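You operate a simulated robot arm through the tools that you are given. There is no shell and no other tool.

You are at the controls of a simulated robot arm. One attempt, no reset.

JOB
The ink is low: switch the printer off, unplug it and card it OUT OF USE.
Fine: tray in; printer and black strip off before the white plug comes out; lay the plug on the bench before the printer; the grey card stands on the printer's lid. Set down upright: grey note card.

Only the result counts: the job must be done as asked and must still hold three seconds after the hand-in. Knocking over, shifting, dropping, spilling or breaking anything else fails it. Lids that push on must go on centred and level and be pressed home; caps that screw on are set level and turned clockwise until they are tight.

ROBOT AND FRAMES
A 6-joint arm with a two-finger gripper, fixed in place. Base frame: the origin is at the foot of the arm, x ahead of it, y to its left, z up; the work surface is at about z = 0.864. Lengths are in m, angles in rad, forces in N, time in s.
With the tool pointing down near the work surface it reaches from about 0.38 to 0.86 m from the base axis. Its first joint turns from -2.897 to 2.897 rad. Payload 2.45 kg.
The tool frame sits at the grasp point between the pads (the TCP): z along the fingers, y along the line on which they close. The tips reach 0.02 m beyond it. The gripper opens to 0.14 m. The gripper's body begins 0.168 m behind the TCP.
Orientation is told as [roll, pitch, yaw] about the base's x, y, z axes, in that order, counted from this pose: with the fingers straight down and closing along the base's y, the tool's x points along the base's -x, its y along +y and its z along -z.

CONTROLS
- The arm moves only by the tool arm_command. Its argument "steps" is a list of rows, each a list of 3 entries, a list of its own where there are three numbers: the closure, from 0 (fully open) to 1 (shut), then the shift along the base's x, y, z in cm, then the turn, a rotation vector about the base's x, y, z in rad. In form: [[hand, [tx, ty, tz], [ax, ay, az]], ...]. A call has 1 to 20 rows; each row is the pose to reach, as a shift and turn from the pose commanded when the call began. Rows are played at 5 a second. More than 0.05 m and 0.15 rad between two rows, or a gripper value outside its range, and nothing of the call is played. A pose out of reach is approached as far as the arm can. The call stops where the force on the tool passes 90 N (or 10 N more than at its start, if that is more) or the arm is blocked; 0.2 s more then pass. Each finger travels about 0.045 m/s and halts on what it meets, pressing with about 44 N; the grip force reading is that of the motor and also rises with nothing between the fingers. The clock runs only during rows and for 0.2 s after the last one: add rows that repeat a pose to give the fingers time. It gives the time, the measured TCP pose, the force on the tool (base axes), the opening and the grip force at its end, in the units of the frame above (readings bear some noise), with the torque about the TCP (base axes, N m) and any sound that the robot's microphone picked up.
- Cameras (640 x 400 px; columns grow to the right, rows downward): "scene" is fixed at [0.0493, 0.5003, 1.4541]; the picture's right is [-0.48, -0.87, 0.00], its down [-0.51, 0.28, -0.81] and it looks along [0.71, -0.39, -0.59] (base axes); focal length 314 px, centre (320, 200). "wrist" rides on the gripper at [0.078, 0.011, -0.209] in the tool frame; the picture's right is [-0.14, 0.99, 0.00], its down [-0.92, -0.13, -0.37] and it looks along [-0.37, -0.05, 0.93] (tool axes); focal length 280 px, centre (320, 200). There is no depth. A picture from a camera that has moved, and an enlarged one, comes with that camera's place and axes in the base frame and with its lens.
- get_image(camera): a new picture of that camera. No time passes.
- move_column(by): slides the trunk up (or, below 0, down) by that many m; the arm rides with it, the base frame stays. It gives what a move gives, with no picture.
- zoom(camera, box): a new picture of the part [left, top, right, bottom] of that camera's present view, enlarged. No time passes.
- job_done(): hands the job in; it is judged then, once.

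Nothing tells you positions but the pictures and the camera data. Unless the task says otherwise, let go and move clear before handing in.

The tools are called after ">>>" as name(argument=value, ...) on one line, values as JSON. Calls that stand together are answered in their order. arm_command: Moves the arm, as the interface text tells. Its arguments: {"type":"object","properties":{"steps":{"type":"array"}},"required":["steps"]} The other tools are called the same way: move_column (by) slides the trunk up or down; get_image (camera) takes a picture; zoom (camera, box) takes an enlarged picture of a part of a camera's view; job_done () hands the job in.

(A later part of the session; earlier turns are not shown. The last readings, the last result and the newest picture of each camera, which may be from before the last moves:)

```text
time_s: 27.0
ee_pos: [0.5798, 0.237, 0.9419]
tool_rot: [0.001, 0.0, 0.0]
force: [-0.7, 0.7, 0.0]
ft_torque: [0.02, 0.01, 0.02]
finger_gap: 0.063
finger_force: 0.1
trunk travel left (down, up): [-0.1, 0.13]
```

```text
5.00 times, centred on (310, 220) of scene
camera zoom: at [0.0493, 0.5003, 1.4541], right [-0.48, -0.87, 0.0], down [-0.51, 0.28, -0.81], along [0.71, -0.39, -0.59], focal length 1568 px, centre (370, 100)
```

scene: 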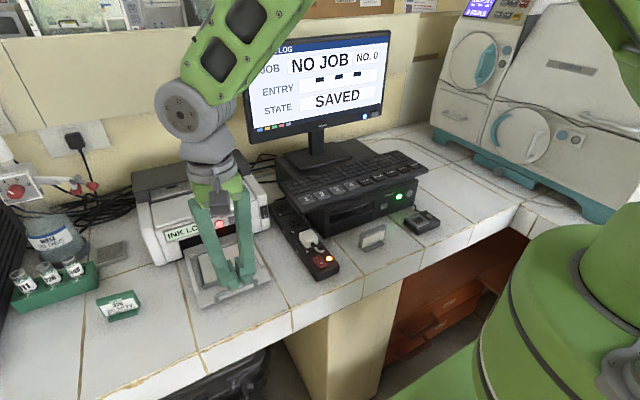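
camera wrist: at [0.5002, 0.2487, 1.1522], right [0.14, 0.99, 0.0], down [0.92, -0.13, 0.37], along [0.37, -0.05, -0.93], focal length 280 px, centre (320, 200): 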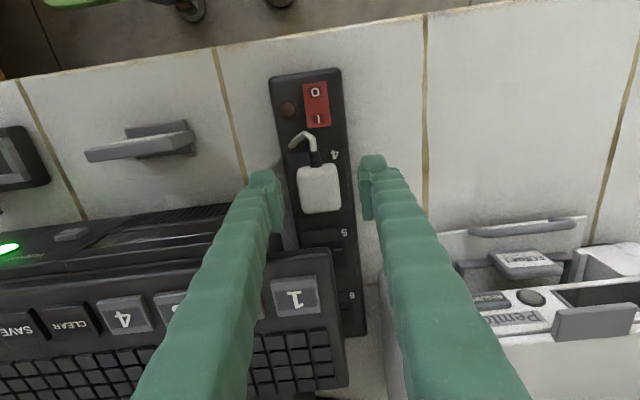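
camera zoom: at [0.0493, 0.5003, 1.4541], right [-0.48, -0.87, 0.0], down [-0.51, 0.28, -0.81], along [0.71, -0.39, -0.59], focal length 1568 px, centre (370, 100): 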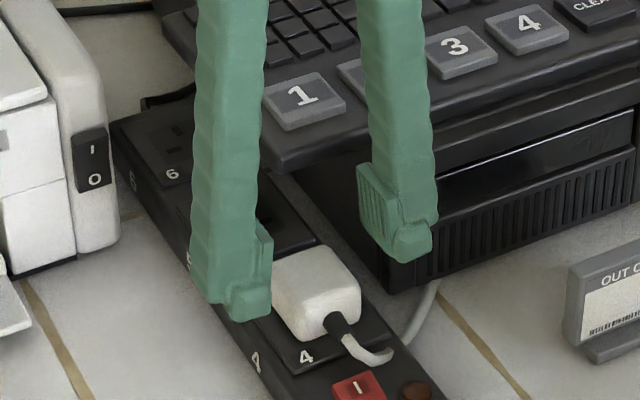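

The fingers straddle the plug cleanly. I'll lower the rest of the way and check contact before gripping.

>>> arm_command(steps=[[0.55, [0, -0.1, -1], [0, 0, 0]], [0.55, [0, -0.1, -2], [0, 0, 0]], [0.55, [0, -0.1, -2.8], [0, 0, 0]], [0.55, [0, -0.1, -3.3], [0, 0, 0]], [0.55, [0, -0.1, -3.3], [0, 0, 0]]])

>>> zoom(camera="wrist", box=[230, 100, 410, 260])

>>> zoom(camera="scene", box=[250, 180, 370, 260])

```text
time_s: 28.2
ee_pos: [0.5779, 0.2359, 0.9085]
tool_rot: [-0.001, 0.001, 0.0]
force: [0.1, -0.4, 0.6]
ft_torque: [0.0, -0.01, -0.01]
finger_gap: 0.0631
finger_force: 0.1
trunk travel left (down, up): [-0.1, 0.13]
```

```text
2.50 times, centred on (320, 180) of wrist
camera zoom: at [0.4993, 0.2481, 1.1187], right [0.14, 0.99, 0.0], down [0.92, -0.13, 0.37], along [0.37, -0.05, -0.93], focal length 701 px, centre (320, 250)
```

zoom: 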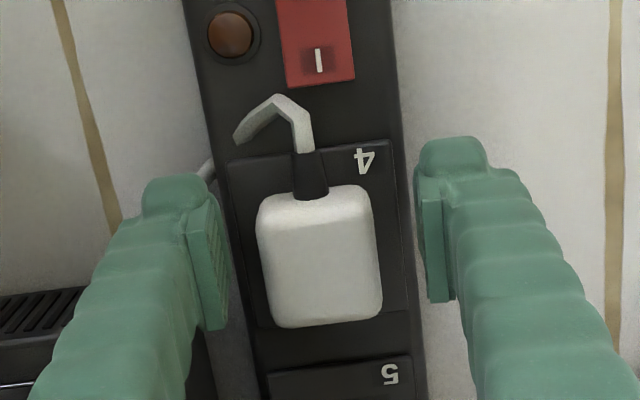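

```text
5.00 times, centred on (310, 220) of scene
camera zoom: at [0.0493, 0.5003, 1.4541], right [-0.48, -0.87, 0.0], down [-0.51, 0.28, -0.81], along [0.71, -0.39, -0.59], focal length 1568 px, centre (370, 100)
```

zoom: 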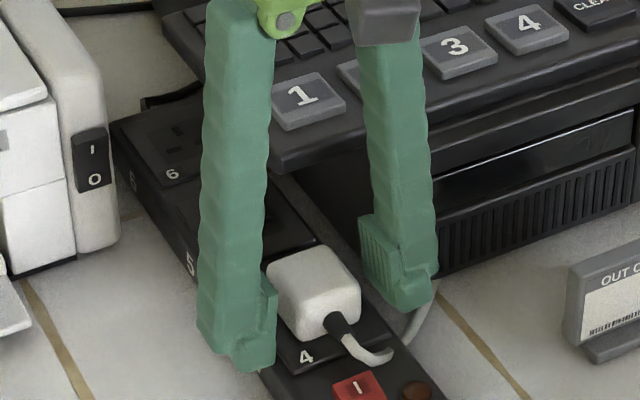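

The pads overlap the plug's sides well. I'll nudge forward 4 mm and close on it.

>>> arm_command(steps=[[0.55, [0.4, 0, 0], [0, 0, 0]], [0.7, [0.4, 0, 0], [0, 0, 0]], [1, [0.4, 0, 0], [0, 0, 0]], [1, [0.4, 0, 0], [0, 0, 0]], [1, [0.4, 0, 0], [0, 0, 0]]])

>>> zoom(camera="wrist", box=[230, 100, 410, 260])

```text
time_s: 29.4
ee_pos: [0.5819, 0.2348, 0.9083]
tool_rot: [0.001, 0.0, 0.0]
force: [1.1, -8.0, 0.5]
ft_torque: [-0.15, -0.03, -0.01]
finger_gap: 0.0362
finger_force: 43.8
trunk travel left (down, up): [-0.1, 0.13]
```

```text
2.50 times, centred on (320, 180) of wrist
camera zoom: at [0.5035, 0.2468, 1.1193], right [0.14, 0.99, 0.0], down [0.92, -0.13, 0.37], along [0.36, -0.05, -0.93], focal length 701 px, centre (320, 250)
```

zoom: 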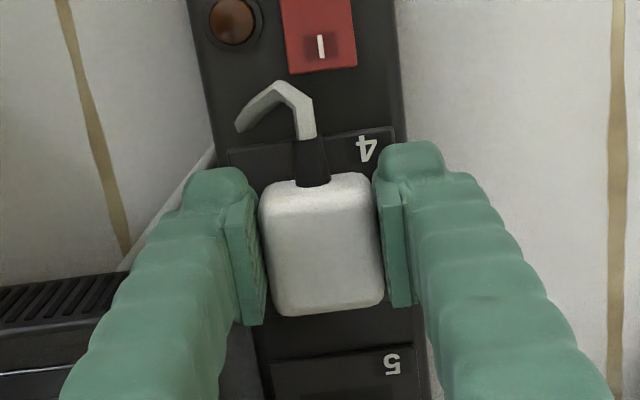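

I have a firm grip (gap 0.036 m, 44 N). Now I'll pull straight up slowly.

>>> arm_command(steps=[[1, [0, -0.1, 0.2], [0, 0, 0]], [1, [0, -0.1, 0.4], [0, 0, 0]], [1, [0, -0.1, 0.6], [0, 0, 0]], [1, [0, -0.1, 0.9], [0, 0, 0]], [1, [0, -0.1, 1.2], [0, 0, 0]]])

>>> zoom(camera="scene", box=[250, 180, 370, 260])

>>> zoom(camera="wrist", box=[230, 100, 410, 260])

```text
time_s: 30.6
ee_pos: [0.5826, 0.2352, 0.9215]
tool_rot: [0.0, -0.001, 0.001]
force: [-0.4, 0.5, -0.9]
ft_torque: [0.05, 0.01, -0.02]
finger_gap: 0.0365
finger_force: 44.1
trunk travel left (down, up): [-0.1, 0.13]
```

```text
5.00 times, centred on (310, 220) of scene
camera zoom: at [0.0493, 0.5003, 1.4541], right [-0.48, -0.87, 0.0], down [-0.51, 0.28, -0.81], along [0.71, -0.39, -0.59], focal length 1568 px, centre (370, 100)
```

zoom: 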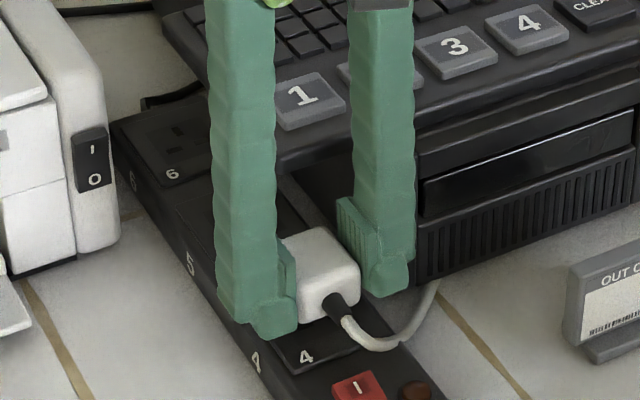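

```text
2.50 times, centred on (320, 180) of wrist
camera zoom: at [0.5037, 0.2468, 1.1317], right [0.14, 0.99, 0.0], down [0.92, -0.13, 0.37], along [0.37, -0.05, -0.93], focal length 701 px, centre (320, 250)
```

zoom: 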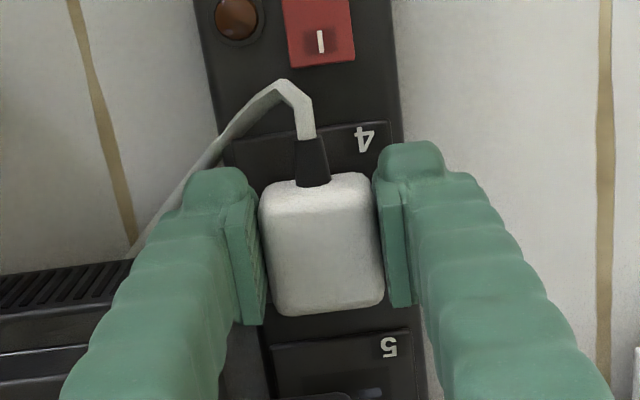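

The plug is sliding out easily and the strip isn't moving. I'll keep lifting until the pins clear.

>>> arm_command(steps=[[1, [0, 0, 0.4], [0, 0, 0]], [1, [0, 0, 0.8], [0, 0, 0]], [1, [0, 0, 1.2], [0, 0, 0]], [1, [0, 0, 1.6], [0, 0, 0]], [1, [-0.3, 0, 2.0], [0, 0, 0]], [1, [-1.0, 0, 2.6], [0, 0, 0]]])

>>> zoom(camera="scene", box=[250, 180, 370, 260])

>>> get_image(camera="wrist")

```text
time_s: 32.0
ee_pos: [0.5737, 0.2347, 0.9479]
tool_rot: [0.001, 0.0, -0.001]
force: [-0.1, -0.6, -0.2]
ft_torque: [0.02, 0.02, 0.02]
finger_gap: 0.0365
finger_force: 44.2
trunk travel left (down, up): [-0.1, 0.13]
```

```text
5.00 times, centred on (310, 220) of scene
camera zoom: at [0.0493, 0.5003, 1.4541], right [-0.48, -0.87, 0.0], down [-0.51, 0.28, -0.81], along [0.71, -0.39, -0.59], focal length 1568 px, centre (370, 100)
```

zoom: 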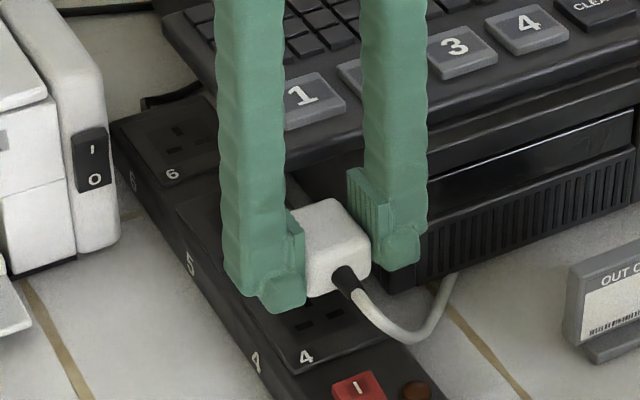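

```text
taken
camera wrist: at [0.4936, 0.2464, 1.1576], right [0.14, 0.99, 0.0], down [0.92, -0.13, 0.37], along [0.36, -0.05, -0.93], focal length 280 px, centre (320, 200)
```

wrist: 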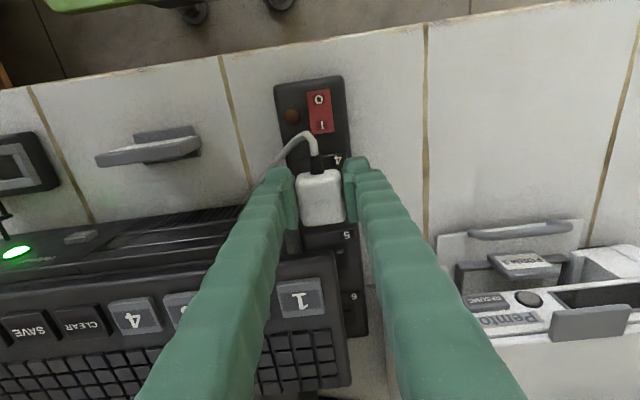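

The plug is out and socket 4's holes are visible. I'll raise it further and back it toward me to see the pins and the cord slack.

>>> arm_command(steps=[[1, [-1, 0, 2], [0, 0, 0]], [1, [-1.5, 1, 4], [0, 0, 0]], [1, [-1.5, 3, 5], [0, 0, 0]], [1, [-1.5, 5, 5.5], [0, 0, 0]], [1, [-1.5, 5, 5.5], [0, 0, 0]]])

>>> zoom(camera="scene", box=[220, 170, 370, 270])

>>> get_image(camera="wrist")

```text
time_s: 33.2
ee_pos: [0.5561, 0.2855, 1.0043]
tool_rot: [-0.001, 0.001, 0.001]
force: [0.5, 0.2, -1.0]
ft_torque: [0.02, 0.04, -0.03]
finger_gap: 0.0363
finger_force: 43.8
trunk travel left (down, up): [-0.1, 0.13]
```

```text
4.00 times, centred on (295, 220) of scene
camera zoom: at [0.0493, 0.5003, 1.4541], right [-0.48, -0.87, 0.0], down [-0.51, 0.28, -0.81], along [0.71, -0.39, -0.59], focal length 1254 px, centre (420, 120)
```

zoom: 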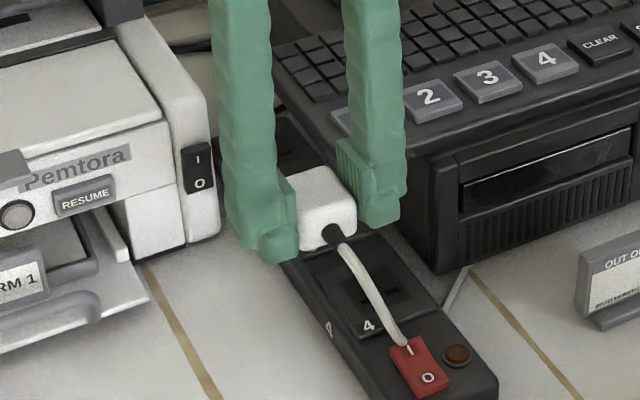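

```text
taken
camera wrist: at [0.4778, 0.2967, 1.2137], right [0.14, 0.99, 0.0], down [0.92, -0.13, 0.37], along [0.36, -0.05, -0.93], focal length 280 px, centre (320, 200)
```

wrist: 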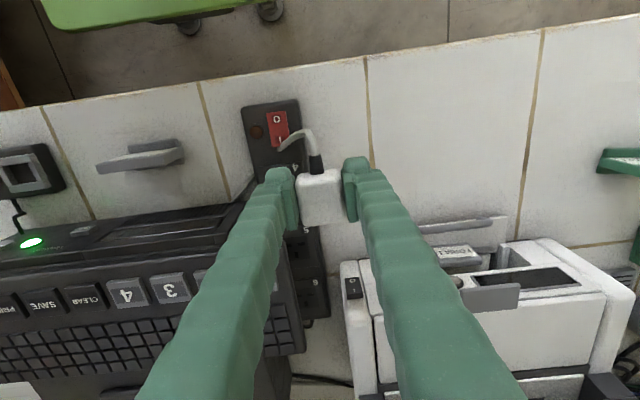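

>>> zoom(camera="scene", box=[270, 195, 345, 245])

>>> zoom(camera="wrist", box=[230, 90, 380, 240])

```text
8.00 times, centred on (308, 220) of scene
camera zoom: at [0.0493, 0.5003, 1.4541], right [-0.48, -0.87, 0.0], down [-0.51, 0.28, -0.81], along [0.71, -0.39, -0.59], focal length 2509 px, centre (420, 40)
```

zoom: 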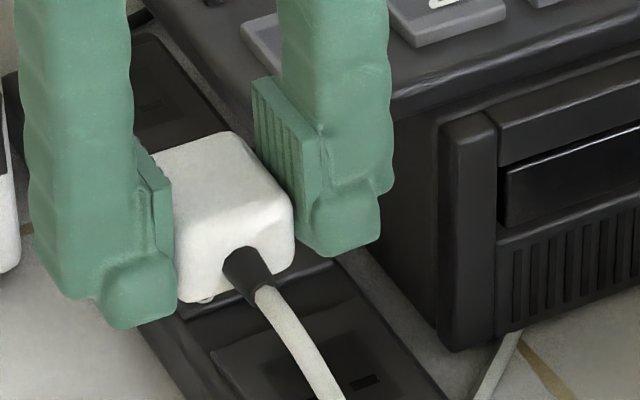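

```text
2.67 times, centred on (305, 165) of wrist
camera zoom: at [0.4778, 0.2967, 1.2137], right [0.14, 0.99, 0.0], down [0.92, -0.13, 0.37], along [0.36, -0.05, -0.93], focal length 748 px, centre (360, 293)
```

zoom: 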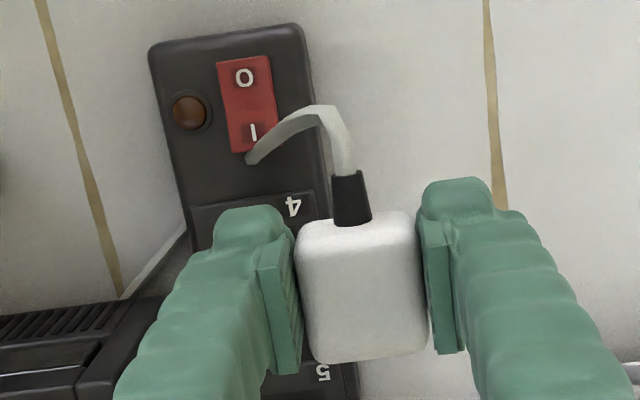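

The plug has short pins and the cord exerts no noticeable pull. I'll carry it to the open bench in front of the printer, around (0.575, 0.40), and lower it toward the surface.

>>> arm_command(steps=[[1, [0.5, 3, 0], [0, 0, 0]], [1, [1, 6, 0], [0, 0, 0]], [1, [1.5, 9, 0], [0, 0, 0]], [1, [1.9, 11.5, 0], [0, 0, 0]], [1, [1.9, 11.5, -3], [0, 0, 0]], [1, [1.9, 11.5, -6], [0, 0, 0]], [1, [1.9, 11.5, -7.5], [0, 0, 0]], [1, [1.9, 11.5, -7.5], [0, 0, 0]]])

>>> zoom(camera="scene", box=[190, 180, 370, 300])

>>> get_image(camera="wrist")

```text
time_s: 35.0
ee_pos: [0.5768, 0.4006, 0.9288]
tool_rot: [0.001, -0.001, 0.001]
force: [0.1, 0.5, -1.3]
ft_torque: [-0.03, 0.03, 0.01]
finger_gap: 0.0364
finger_force: 44.6
trunk travel left (down, up): [-0.1, 0.13]
```

```text
3.33 times, centred on (280, 240) of scene
camera zoom: at [0.0493, 0.5003, 1.4541], right [-0.48, -0.87, 0.0], down [-0.51, 0.28, -0.81], along [0.71, -0.39, -0.59], focal length 1045 px, centre (453, 67)
```

zoom: 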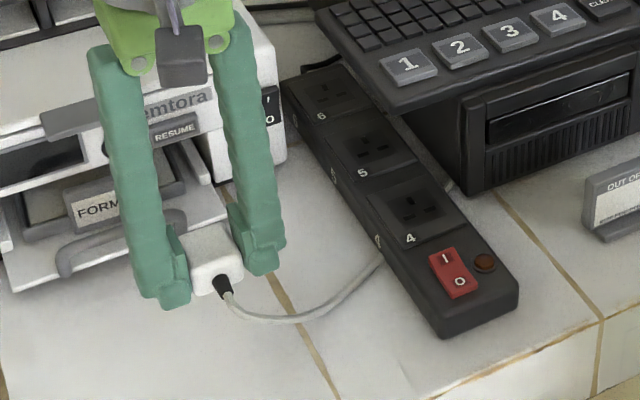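

```text
taken
camera wrist: at [0.497, 0.4116, 1.1382], right [0.14, 0.99, 0.0], down [0.92, -0.13, 0.37], along [0.36, -0.05, -0.93], focal length 280 px, centre (320, 200)
```

wrist: 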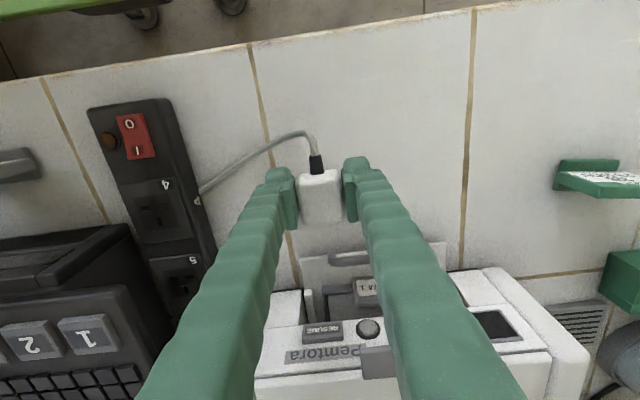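

The plug now hangs above the clear bench in front of the tray, with the cord lying loosely. I'll lower it gently until it touches.

>>> arm_command(steps=[[1, [0, 0, -0.5], [0, 0, 0]], [1, [0, 0, -1.0], [0, 0, 0]], [1, [0, 0, -1.4], [0, 0, 0]], [1, [0, 0, -1.8], [0, 0, 0]], [1, [0, 0, -2.1], [0, 0, 0]]])

>>> zoom(camera="scene", box=[210, 230, 300, 290])

```text
time_s: 36.2
ee_pos: [0.5758, 0.3995, 0.9062]
tool_rot: [0.0, -0.001, 0.0]
force: [-0.5, -0.8, -0.5]
ft_torque: [0.0, 0.02, 0.01]
finger_gap: 0.0364
finger_force: 44.0
trunk travel left (down, up): [-0.1, 0.13]
```

```text
6.67 times, centred on (255, 260) of scene
camera zoom: at [0.0493, 0.5003, 1.4541], right [-0.48, -0.87, 0.0], down [-0.51, 0.28, -0.81], along [0.71, -0.39, -0.59], focal length 2090 px, centre (753, -200)
```

zoom: 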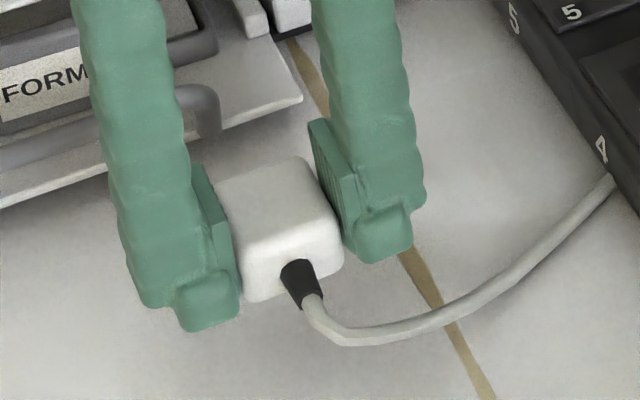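

>>> arm_command(steps=[[1, [0, 0, -0.3], [0, 0, 0]], [1, [0, 0, -0.6], [0, 0, 0]], [1, [0, 0, -0.8], [0, 0, 0]]])

>>> zoom(camera="scene", box=[210, 230, 300, 290])

```text
time_s: 37.0
ee_pos: [0.5764, 0.3994, 0.898]
tool_rot: [0.0, 0.0, 0.001]
force: [0.2, 0.0, -1.0]
ft_torque: [0.02, -0.01, 0.02]
finger_gap: 0.0365
finger_force: 44.1
trunk travel left (down, up): [-0.1, 0.13]
```

```text
6.67 times, centred on (255, 260) of scene
camera zoom: at [0.0493, 0.5003, 1.4541], right [-0.48, -0.87, 0.0], down [-0.51, 0.28, -0.81], along [0.71, -0.39, -0.59], focal length 2090 px, centre (753, -200)
```

zoom: 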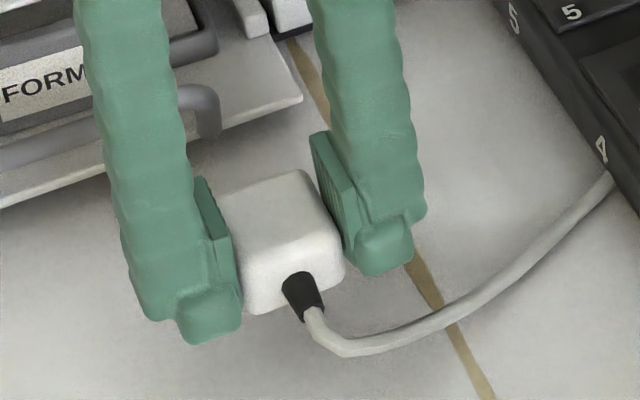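

There's still no contact, so I'll keep going down in small steps.

>>> arm_command(steps=[[1, [0, 0, -0.2], [0, 0, 0]], [1, [0, 0, -0.4], [0, 0, 0]], [1, [0, 0, -0.5], [0, 0, 0]]])

```text
time_s: 37.8
ee_pos: [0.5769, 0.4001, 0.893]
tool_rot: [0.0, 0.002, 0.001]
force: [0.1, 0.0, -0.3]
ft_torque: [-0.01, 0.01, -0.04]
finger_gap: 0.0364
finger_force: 43.5
trunk travel left (down, up): [-0.1, 0.13]
```

>>> arm_command(steps=[[1, [0, 0, -0.2], [0, 0, 0]], [1, [0, 0, -0.35], [0, 0, 0]]])

>>> zoom(camera="scene", box=[210, 230, 300, 290])

```text
time_s: 38.4
ee_pos: [0.5766, 0.3988, 0.8888]
tool_rot: [0.001, 0.0, -0.001]
force: [-0.6, -0.4, -0.1]
ft_torque: [0.03, 0.06, -0.01]
finger_gap: 0.0364
finger_force: 43.7
trunk travel left (down, up): [-0.1, 0.13]
```

```text
6.67 times, centred on (255, 260) of scene
camera zoom: at [0.0493, 0.5003, 1.4541], right [-0.48, -0.87, 0.0], down [-0.51, 0.28, -0.81], along [0.71, -0.39, -0.59], focal length 2090 px, centre (753, -200)
```

zoom: 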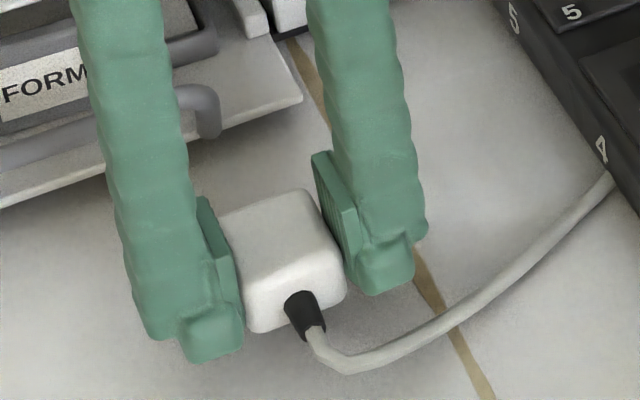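

>>> arm_command(steps=[[1, [0, 0, -0.1], [0, 0, 0]], [1, [0, 0, -0.2], [0, 0, 0]]])

```text
time_s: 39.0
ee_pos: [0.5762, 0.4007, 0.8866]
tool_rot: [0.0, 0.001, 0.0]
force: [1.2, 0.6, -0.8]
ft_torque: [0.02, 0.05, -0.01]
finger_gap: 0.0366
finger_force: 44.8
trunk travel left (down, up): [-0.1, 0.13]
```

>>> arm_command(steps=[[1, [0, 0, -0.1], [0, 0, 0]], [1, [0, 0, -0.2], [0, 0, 0]]])

>>> zoom(camera="scene", box=[210, 230, 300, 290])

>>> zoom(camera="wrist", box=[230, 100, 410, 260])

```text
time_s: 39.6
ee_pos: [0.5774, 0.3992, 0.8864]
tool_rot: [0.001, 0.002, -0.001]
force: [-0.3, 0.1, -0.9]
ft_torque: [-0.01, 0.02, -0.01]
finger_gap: 0.0365
finger_force: 44.0
trunk travel left (down, up): [-0.1, 0.13]
```

```text
6.67 times, centred on (255, 260) of scene
camera zoom: at [0.0493, 0.5003, 1.4541], right [-0.48, -0.87, 0.0], down [-0.51, 0.28, -0.81], along [0.71, -0.39, -0.59], focal length 2090 px, centre (753, -200)
```

zoom: 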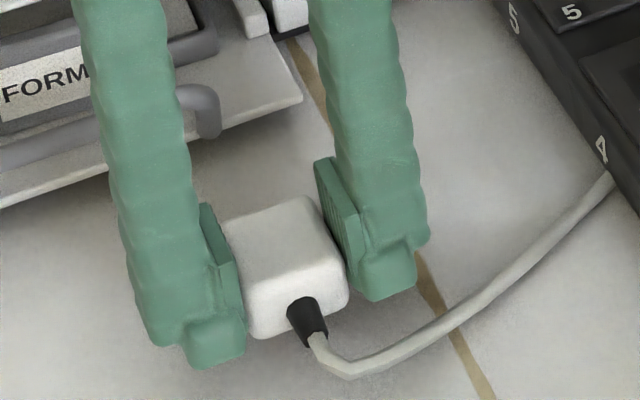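

```text
2.50 times, centred on (320, 180) of wrist
camera zoom: at [0.4974, 0.4116, 1.0958], right [0.14, 0.99, 0.0], down [0.92, -0.13, 0.37], along [0.36, -0.05, -0.93], focal length 701 px, centre (320, 250)
```

zoom: 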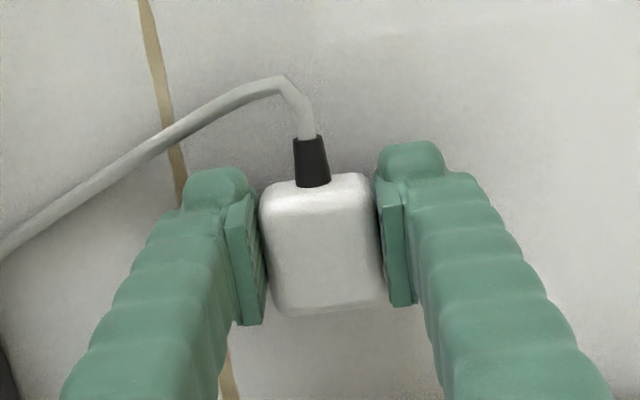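

>>> arm_command(steps=[[1, [0, 0, -0.1], [0, 0, 0]], [1, [0, 0, -0.2], [0, 0, 0]], [1, [0, 0, -0.2], [0, 0, 0]]])

```text
time_s: 40.4
ee_pos: [0.5756, 0.4004, 0.8849]
tool_rot: [0.0, 0.0, -0.001]
force: [0.4, -0.2, -0.2]
ft_torque: [-0.01, 0.01, -0.04]
finger_gap: 0.0363
finger_force: 43.9
trunk travel left (down, up): [-0.1, 0.13]
```

The tips are within a millimetre of the bench. I'll lower a hair more and then open slowly.

>>> arm_command(steps=[[1, [0, 0, -0.1], [0, 0, 0]], [1, [0, 0, -0.1], [0, 0, 0]]])

```text
time_s: 41.0
ee_pos: [0.5767, 0.4011, 0.8829]
tool_rot: [0.0, 0.0, 0.0]
force: [-0.3, -0.5, -0.9]
ft_torque: [-0.01, -0.03, 0.01]
finger_gap: 0.0367
finger_force: 44.4
trunk travel left (down, up): [-0.1, 0.13]
```

>>> arm_command(steps=[[1, [0, 0, -0.1], [0, 0, 0]], [1, [0, 0, -0.2], [0, 0, 0]], [1, [0, 0, -0.2], [0, 0, 0]]])

>>> zoom(camera="scene", box=[210, 230, 300, 290])

```text
time_s: 41.8
ee_pos: [0.577, 0.4007, 0.8816]
tool_rot: [0.001, 0.0, -0.001]
force: [0.1, 0.1, -0.6]
ft_torque: [0.01, 0.0, 0.01]
finger_gap: 0.0365
finger_force: 44.2
trunk travel left (down, up): [-0.1, 0.13]
```

```text
6.67 times, centred on (255, 260) of scene
camera zoom: at [0.0493, 0.5003, 1.4541], right [-0.48, -0.87, 0.0], down [-0.51, 0.28, -0.81], along [0.71, -0.39, -0.59], focal length 2090 px, centre (753, -200)
```

zoom: 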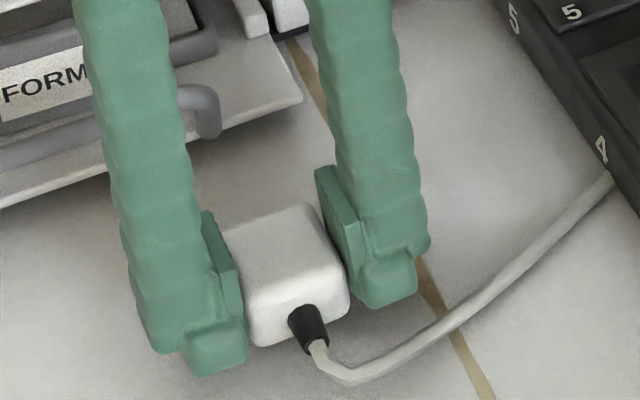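

>>> arm_command(steps=[[1, [0, 0, -0.1], [0, 0, 0]], [1, [0, 0, -0.2], [0, 0, 0]], [1, [0, 0, -0.2], [0, 0, 0]]])

```text
time_s: 42.6
ee_pos: [0.5781, 0.3992, 0.8784]
tool_rot: [-0.001, 0.002, 0.0]
force: [0.2, -0.1, -0.8]
ft_torque: [0.0, 0.01, -0.01]
finger_gap: 0.0364
finger_force: 43.7
trunk travel left (down, up): [-0.1, 0.13]
```

No contact yet, so the bench here must be slightly lower than assumed. I'll keep going down in millimetre steps while watching the force.

>>> arm_command(steps=[[1, [0, 0, -0.1], [0, 0, 0]], [1, [0, 0, -0.2], [0, 0, 0]], [1, [0, 0, -0.2], [0, 0, 0]]])

>>> zoom(camera="scene", box=[210, 230, 300, 290])

```text
time_s: 43.4
ee_pos: [0.5766, 0.3999, 0.8765]
tool_rot: [0.0, -0.001, 0.002]
force: [-1.4, -0.7, 0.4]
ft_torque: [0.0, 0.0, -0.01]
finger_gap: 0.0365
finger_force: 44.4
trunk travel left (down, up): [-0.1, 0.13]
```

```text
6.67 times, centred on (255, 260) of scene
camera zoom: at [0.0493, 0.5003, 1.4541], right [-0.48, -0.87, 0.0], down [-0.51, 0.28, -0.81], along [0.71, -0.39, -0.59], focal length 2090 px, centre (753, -200)
```

zoom: 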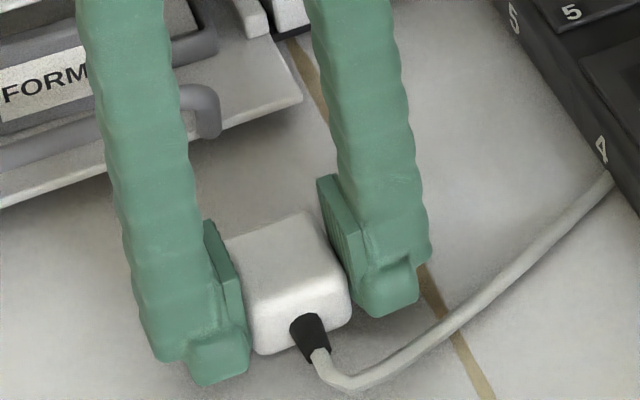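

>>> arm_command(steps=[[1, [0, 0, -0.1], [0, 0, 0]], [1, [0, 0, -0.2], [0, 0, 0]], [1, [0, 0, -0.3], [0, 0, 0]], [1, [0, 0, -0.3], [0, 0, 0]]])

```text
time_s: 44.4
ee_pos: [0.5778, 0.3995, 0.8749]
tool_rot: [-0.001, -0.001, 0.001]
force: [0.7, -4.2, 9.2]
ft_torque: [-0.09, 0.04, -0.01]
finger_gap: 0.0364
finger_force: 43.7
trunk travel left (down, up): [-0.1, 0.13]
```

Contact now, at about 9 N. I'll open the fingers slowly and let the plug rest.

>>> arm_command(steps=[[0.72, [0, 0, 0], [0, 0, 0]], [0.7, [0, 0, 0], [0, 0, 0]], [0.65, [0, 0, 0], [0, 0, 0]], [0.6, [0, 0, 0], [0, 0, 0]], [0.55, [0, 0, 0], [0, 0, 0]], [0.55, [0, 0, 0], [0, 0, 0]]])

>>> zoom(camera="scene", box=[210, 230, 300, 290])

>>> zoom(camera="wrist", box=[230, 100, 410, 260])

```text
time_s: 45.8
ee_pos: [0.5758, 0.3995, 0.8738]
tool_rot: [0.001, 0.0, 0.0]
force: [-0.6, -0.4, 0.0]
ft_torque: [-0.01, 0.01, -0.01]
finger_gap: 0.0629
finger_force: 0.1
trunk travel left (down, up): [-0.1, 0.13]
```

```text
6.67 times, centred on (255, 260) of scene
camera zoom: at [0.0493, 0.5003, 1.4541], right [-0.48, -0.87, 0.0], down [-0.51, 0.28, -0.81], along [0.71, -0.39, -0.59], focal length 2090 px, centre (753, -200)
```

zoom: 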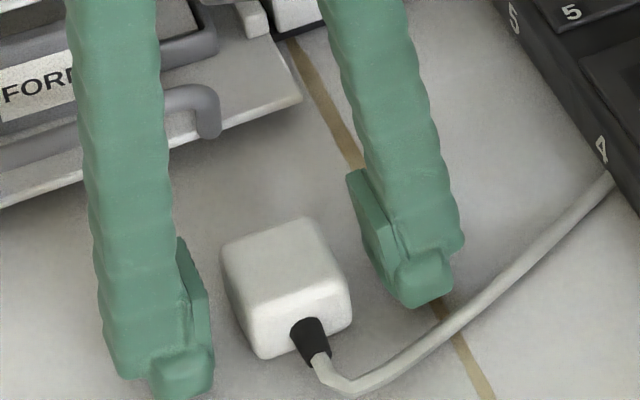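

```text
2.50 times, centred on (320, 180) of wrist
camera zoom: at [0.4973, 0.4119, 1.084], right [0.14, 0.99, 0.0], down [0.92, -0.13, 0.37], along [0.37, -0.05, -0.93], focal length 701 px, centre (320, 250)
```

zoom: 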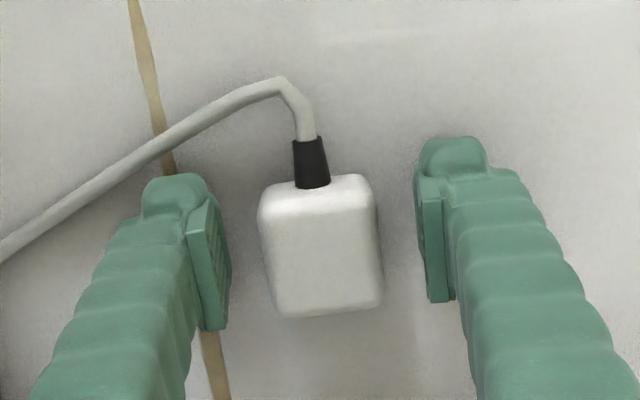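

The plug stands on the bench in front of the printer, cord relaxed. I'll lift straight up, then move over to the grey card while turning the gripper 90° so it can close across the card's thickness.

>>> arm_command(steps=[[0.5, [0, 0, 3], [0, 0, 0]], [0.5, [0, 0, 7], [0, 0, 0]], [0.5, [0, 0, 11], [0, 0, 0]], [0.5, [0, 0, 14], [0, 0, 0]], [0.5, [-1, -3, 14], [0, 0, 0.15]], [0.5, [-2, -6, 14], [0, 0, 0.3]], [0.5, [-3, -9, 14], [0, 0, 0.45]], [0.5, [-4, -12, 14], [0, 0, 0.6]], [0.5, [-5, -15, 14], [0, 0, 0.75]], [0.5, [-6, -18, 14], [0, 0, 0.9]], [0.5, [-6.5, -21, 14], [0, 0, 1.05]], [0.5, [-7, -24, 14], [0, 0, 1.2]], [0.5, [-7.5, -27, 14], [0, 0, 1.35]], [0.5, [-7.5, -29, 14], [0, 0, 1.5]], [0.5, [-7.5, -30, 14], [0, 0, 1.5708]], [0.5, [-7.5, -30, 14], [0, 0, 1.5708]]])

>>> get_image(camera="wrist")

>>> get_image(camera="scene")

```text
time_s: 49.2
ee_pos: [0.4994, 0.0992, 1.0139]
tool_rot: [0.0, 0.0, 1.571]
force: [0.2, 0.7, 0.4]
ft_torque: [0.03, 0.05, 0.0]
finger_gap: 0.07
finger_force: 0.0
trunk travel left (down, up): [-0.1, 0.13]
```

```text
taken
camera wrist: at [0.4885, 0.0222, 1.2238], right [-0.99, 0.14, 0.0], down [0.13, 0.92, 0.37], along [0.05, 0.37, -0.93], focal length 280 px, centre (320, 200)
```

wrist: 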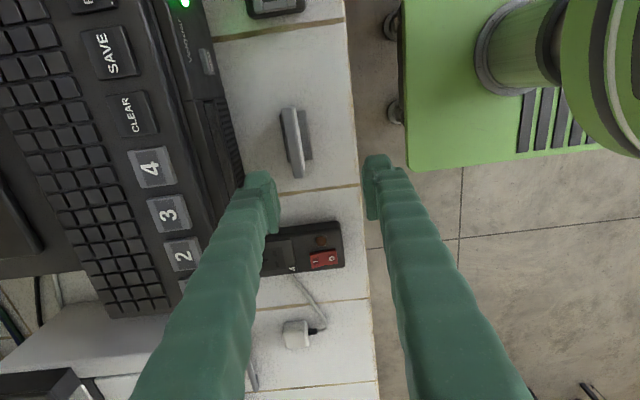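

```text
taken
```

scene: 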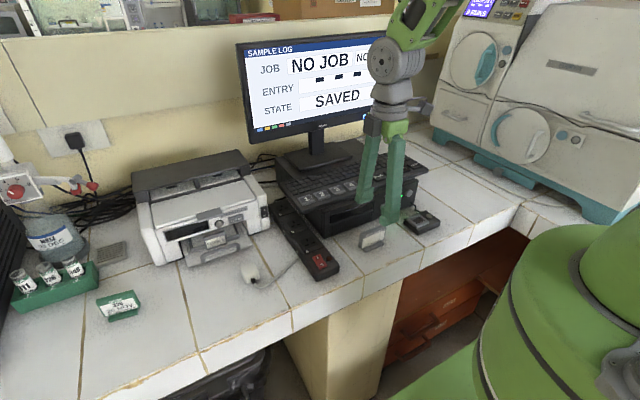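

Now I can see the card from above: a thin upright plate on a foot, lying along y. I'll zoom in from both cameras to locate it exactly.

>>> zoom(camera="wrist", box=[230, 80, 380, 200])

>>> zoom(camera="scene", box=[330, 200, 450, 280])

>>> zoom(camera="scene", box=[200, 220, 320, 300])

```text
3.33 times, centred on (305, 140) of wrist
camera zoom: at [0.4885, 0.0222, 1.2238], right [-0.99, 0.14, 0.0], down [0.13, 0.92, 0.37], along [0.05, 0.37, -0.93], focal length 935 px, centre (370, 400)
```

zoom: 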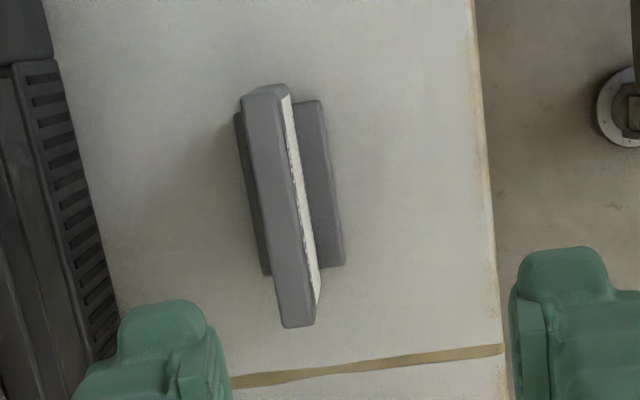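

```text
5.00 times, centred on (390, 240) of scene
camera zoom: at [0.0493, 0.5003, 1.4541], right [-0.48, -0.87, 0.0], down [-0.51, 0.28, -0.81], along [0.71, -0.39, -0.59], focal length 1568 px, centre (-30, 0)
```

zoom: 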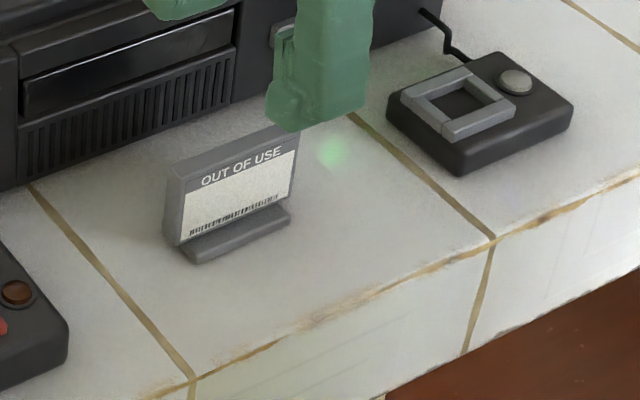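

```text
5.00 times, centred on (260, 260) of scene
camera zoom: at [0.0493, 0.5003, 1.4541], right [-0.48, -0.87, 0.0], down [-0.51, 0.28, -0.81], along [0.71, -0.39, -0.59], focal length 1568 px, centre (620, -100)
```

zoom: 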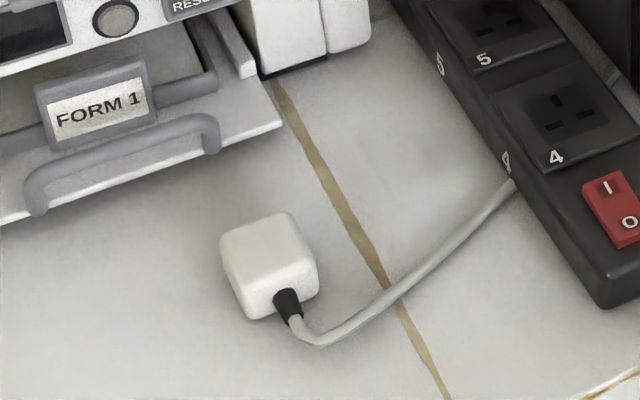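

From both views the card's top edge is at z≈0.906. It's centred near (0.527, 0.077), about 0.079 m wide and 0.011 m thick. I'll centre over it, narrow the fingers and descend partway.

>>> arm_command(steps=[[0.6, [1.4, -1.1, 0], [0, 0, 0]], [0.62, [2.7, -2.2, -1], [0, 0, 0]], [0.62, [2.7, -2.2, -4], [0, 0, 0]], [0.62, [2.7, -2.2, -6], [0, 0, 0]], [0.62, [2.7, -2.2, -6], [0, 0, 0]]])

>>> zoom(camera="wrist", box=[230, 80, 410, 220])

>>> zoom(camera="scene", box=[330, 200, 450, 280])

```text
time_s: 50.4
ee_pos: [0.5265, 0.0776, 0.9522]
tool_rot: [0.0, 0.0, 1.571]
force: [0.4, -1.1, 0.4]
ft_torque: [0.02, -0.05, -0.01]
finger_gap: 0.0532
finger_force: 0.0
trunk travel left (down, up): [-0.1, 0.13]
```

```text
2.86 times, centred on (320, 150) of wrist
camera zoom: at [0.5155, 0.0018, 1.1627], right [-0.99, 0.14, 0.0], down [0.13, 0.92, 0.37], along [0.05, 0.37, -0.93], focal length 801 px, centre (320, 343)
```

zoom: 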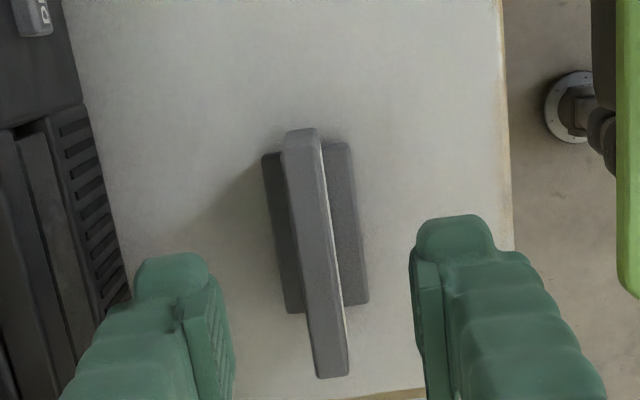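

```text
5.00 times, centred on (390, 240) of scene
camera zoom: at [0.0493, 0.5003, 1.4541], right [-0.48, -0.87, 0.0], down [-0.51, 0.28, -0.81], along [0.71, -0.39, -0.59], focal length 1568 px, centre (-30, 0)
```

zoom: 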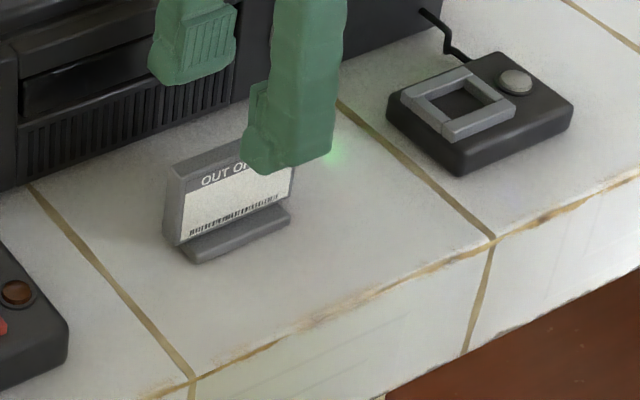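

The card sits centred between the fingers. I'll go down around the plate, staying above the foot, and close gently.

>>> arm_command(steps=[[0.62, [0, -0.2, -2], [0, 0, 0]], [0.62, [0, -0.2, -4], [0, 0, 0]], [0.62, [0, -0.2, -5.5], [0, 0, 0]], [0.62, [0, -0.2, -6], [0, 0, 0]], [0.62, [0, -0.2, -6], [0, 0, 0]]])

>>> zoom(camera="wrist", box=[230, 80, 410, 220])

>>> zoom(camera="scene", box=[330, 200, 450, 280])

```text
time_s: 51.6
ee_pos: [0.5261, 0.0745, 0.8949]
tool_rot: [0.001, -0.001, 1.571]
force: [0.1, -0.4, 0.5]
ft_torque: [0.04, 0.02, 0.0]
finger_gap: 0.0533
finger_force: 0.1
trunk travel left (down, up): [-0.1, 0.13]
```

```text
2.86 times, centred on (320, 150) of wrist
camera zoom: at [0.5155, -0.002, 1.1037], right [-0.99, 0.14, 0.0], down [0.13, 0.92, 0.37], along [0.05, 0.37, -0.93], focal length 801 px, centre (320, 343)
```

zoom: 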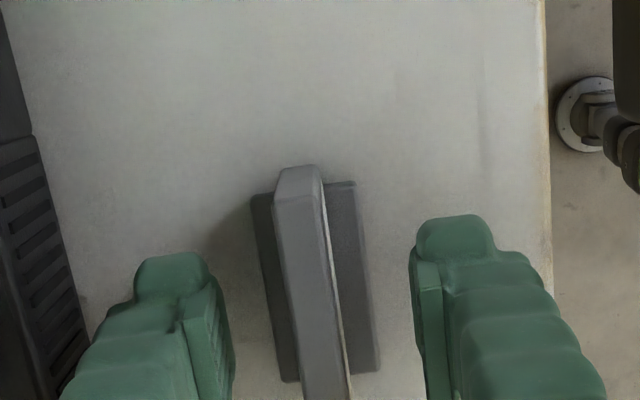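

```text
5.00 times, centred on (390, 240) of scene
camera zoom: at [0.0493, 0.5003, 1.4541], right [-0.48, -0.87, 0.0], down [-0.51, 0.28, -0.81], along [0.71, -0.39, -0.59], focal length 1568 px, centre (-30, 0)
```

zoom: 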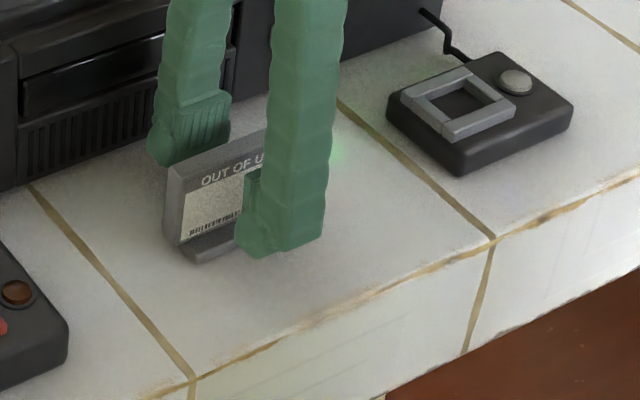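

>>> arm_command(steps=[[0.75, [0, 0, 0], [0, 0, 0]], [0.85, [0, 0, 0], [0, 0, 0]], [0.9, [0, 0, 0], [0, 0, 0]], [0.95, [0, 0, 0], [0, 0, 0]], [1, [0, 0, 0], [0, 0, 0]], [1, [0, 0, 0], [0, 0, 0]]])

>>> zoom(camera="wrist", box=[230, 80, 410, 220])

>>> zoom(camera="scene", box=[330, 200, 450, 280])

```text
time_s: 53.0
ee_pos: [0.5276, 0.0762, 0.8943]
tool_rot: [-0.001, 0.0, 1.572]
force: [0.4, -0.1, -1.5]
ft_torque: [-0.02, 0.01, -0.02]
finger_gap: 0.0103
finger_force: 37.7
trunk travel left (down, up): [-0.1, 0.13]
```

```text
2.86 times, centred on (320, 150) of wrist
camera zoom: at [0.5156, -0.002, 1.1038], right [-0.99, 0.14, 0.0], down [0.13, 0.92, 0.37], along [0.05, 0.37, -0.93], focal length 801 px, centre (320, 343)
```

zoom: 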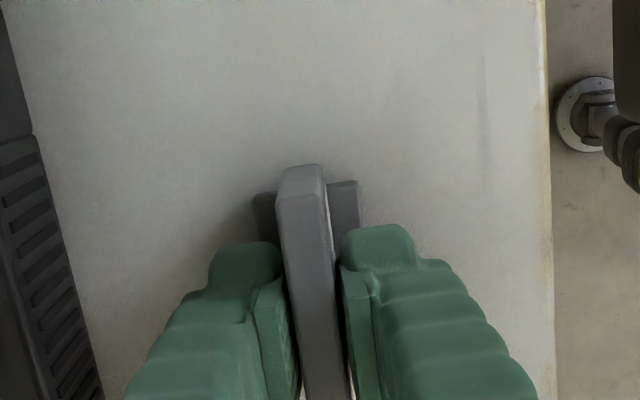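

```text
5.00 times, centred on (390, 240) of scene
camera zoom: at [0.0493, 0.5003, 1.4541], right [-0.48, -0.87, 0.0], down [-0.51, 0.28, -0.81], along [0.71, -0.39, -0.59], focal length 1568 px, centre (-30, 0)
```

zoom: 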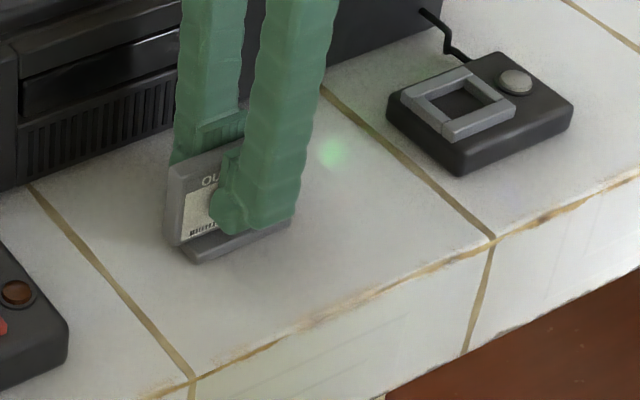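

I'm holding the card (gap 0.010 m). I'll lift it straight up, well clear of everything, then swing it across in front of the computer toward the printer.

>>> arm_command(steps=[[1, [0, 0, 1], [0, 0, 0]], [1, [0, 0, 3], [0, 0, 0]], [1, [0, 0, 6], [0, 0, 0]], [1, [0, 0, 10], [0, 0, 0]], [1, [0, 0, 14], [0, 0, 0]], [1, [0, 0, 18], [0, 0, 0]], [1, [0, 0, 20], [0, 0, 0]], [1, [0, 0, 20], [0, 0, 0]]])

>>> zoom(camera="scene", box=[300, 100, 480, 220])

```text
time_s: 54.8
ee_pos: [0.5295, 0.0758, 1.0945]
tool_rot: [-0.001, 0.0, 1.571]
force: [0.3, 0.2, -0.2]
ft_torque: [0.02, -0.01, 0.02]
finger_gap: 0.0103
finger_force: 37.7
trunk travel left (down, up): [-0.1, 0.13]
```

```text
3.33 times, centred on (390, 160) of scene
camera zoom: at [0.0493, 0.5003, 1.4541], right [-0.48, -0.87, 0.0], down [-0.51, 0.28, -0.81], along [0.71, -0.39, -0.59], focal length 1045 px, centre (87, 333)
```

zoom: 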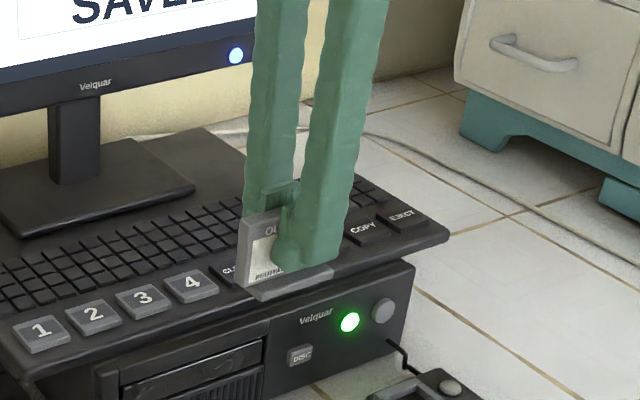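

The card is held upright. Now I'll swing across to the printer at this height.

>>> arm_command(steps=[[1, [0, 2, 1], [0, 0, 0]], [1, [0, 5.5, 2], [0, 0, 0]], [1, [0, 9, 2], [0, 0, 0]], [1, [0, 13, 2], [0, 0, 0]], [1, [0, 17, 2], [0, 0, 0]], [1, [0, 21, 2], [0, 0, 0]], [1, [0, 25, 2], [0, 0, 0]], [1, [1, 28.5, 2], [0, 0, 0]], [1, [4, 30.5, 2], [0, 0, 0]], [1, [8, 30.5, 2], [0, 0, 0]], [1, [11.5, 30.5, 2], [0, 0, 0]], [1, [13, 30.5, 2], [0, 0, 0]], [1, [13, 30.5, 2], [0, 0, 0]]])

>>> get_image(camera="wrist")

>>> get_image(camera="scene")

```text
time_s: 57.6
ee_pos: [0.6587, 0.382, 1.1143]
tool_rot: [0.0, 0.0, 1.569]
force: [0.2, 0.9, -0.4]
ft_torque: [0.0, 0.0, -0.02]
finger_gap: 0.0101
finger_force: 37.6
trunk travel left (down, up): [-0.1, 0.13]
```

```text
taken
camera wrist: at [0.6466, 0.3054, 1.3235], right [-0.99, 0.14, 0.0], down [0.13, 0.92, 0.37], along [0.05, 0.36, -0.93], focal length 280 px, centre (320, 200)
```

wrist: 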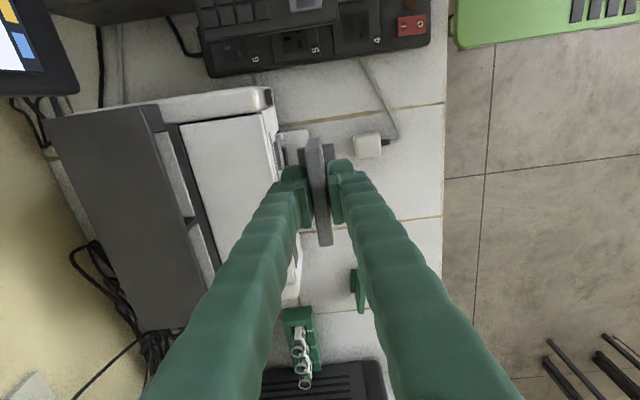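

```text
taken
```

scene: 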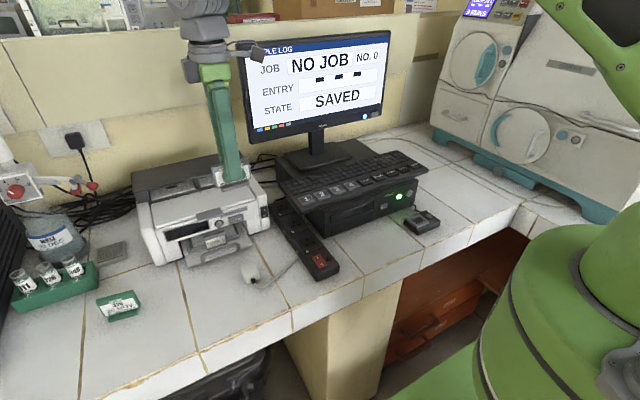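

>>> zoom(camera="wrist", box=[110, 70, 320, 210])

>>> zoom(camera="scene", box=[120, 140, 290, 270])

```text
2.86 times, centred on (215, 140) of wrist
camera zoom: at [0.6466, 0.3054, 1.3235], right [-0.99, 0.14, 0.0], down [0.13, 0.92, 0.37], along [0.05, 0.36, -0.93], focal length 801 px, centre (620, 371)
```

zoom: 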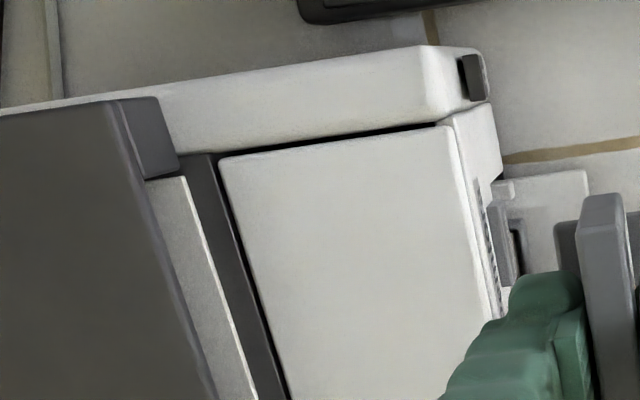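

```text
3.08 times, centred on (205, 205) of scene
camera zoom: at [0.0493, 0.5003, 1.4541], right [-0.48, -0.87, 0.0], down [-0.51, 0.28, -0.81], along [0.71, -0.39, -0.59], focal length 965 px, centre (674, 185)
```

zoom: 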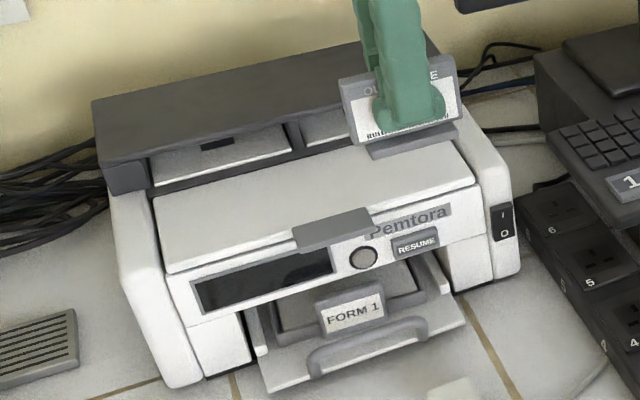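

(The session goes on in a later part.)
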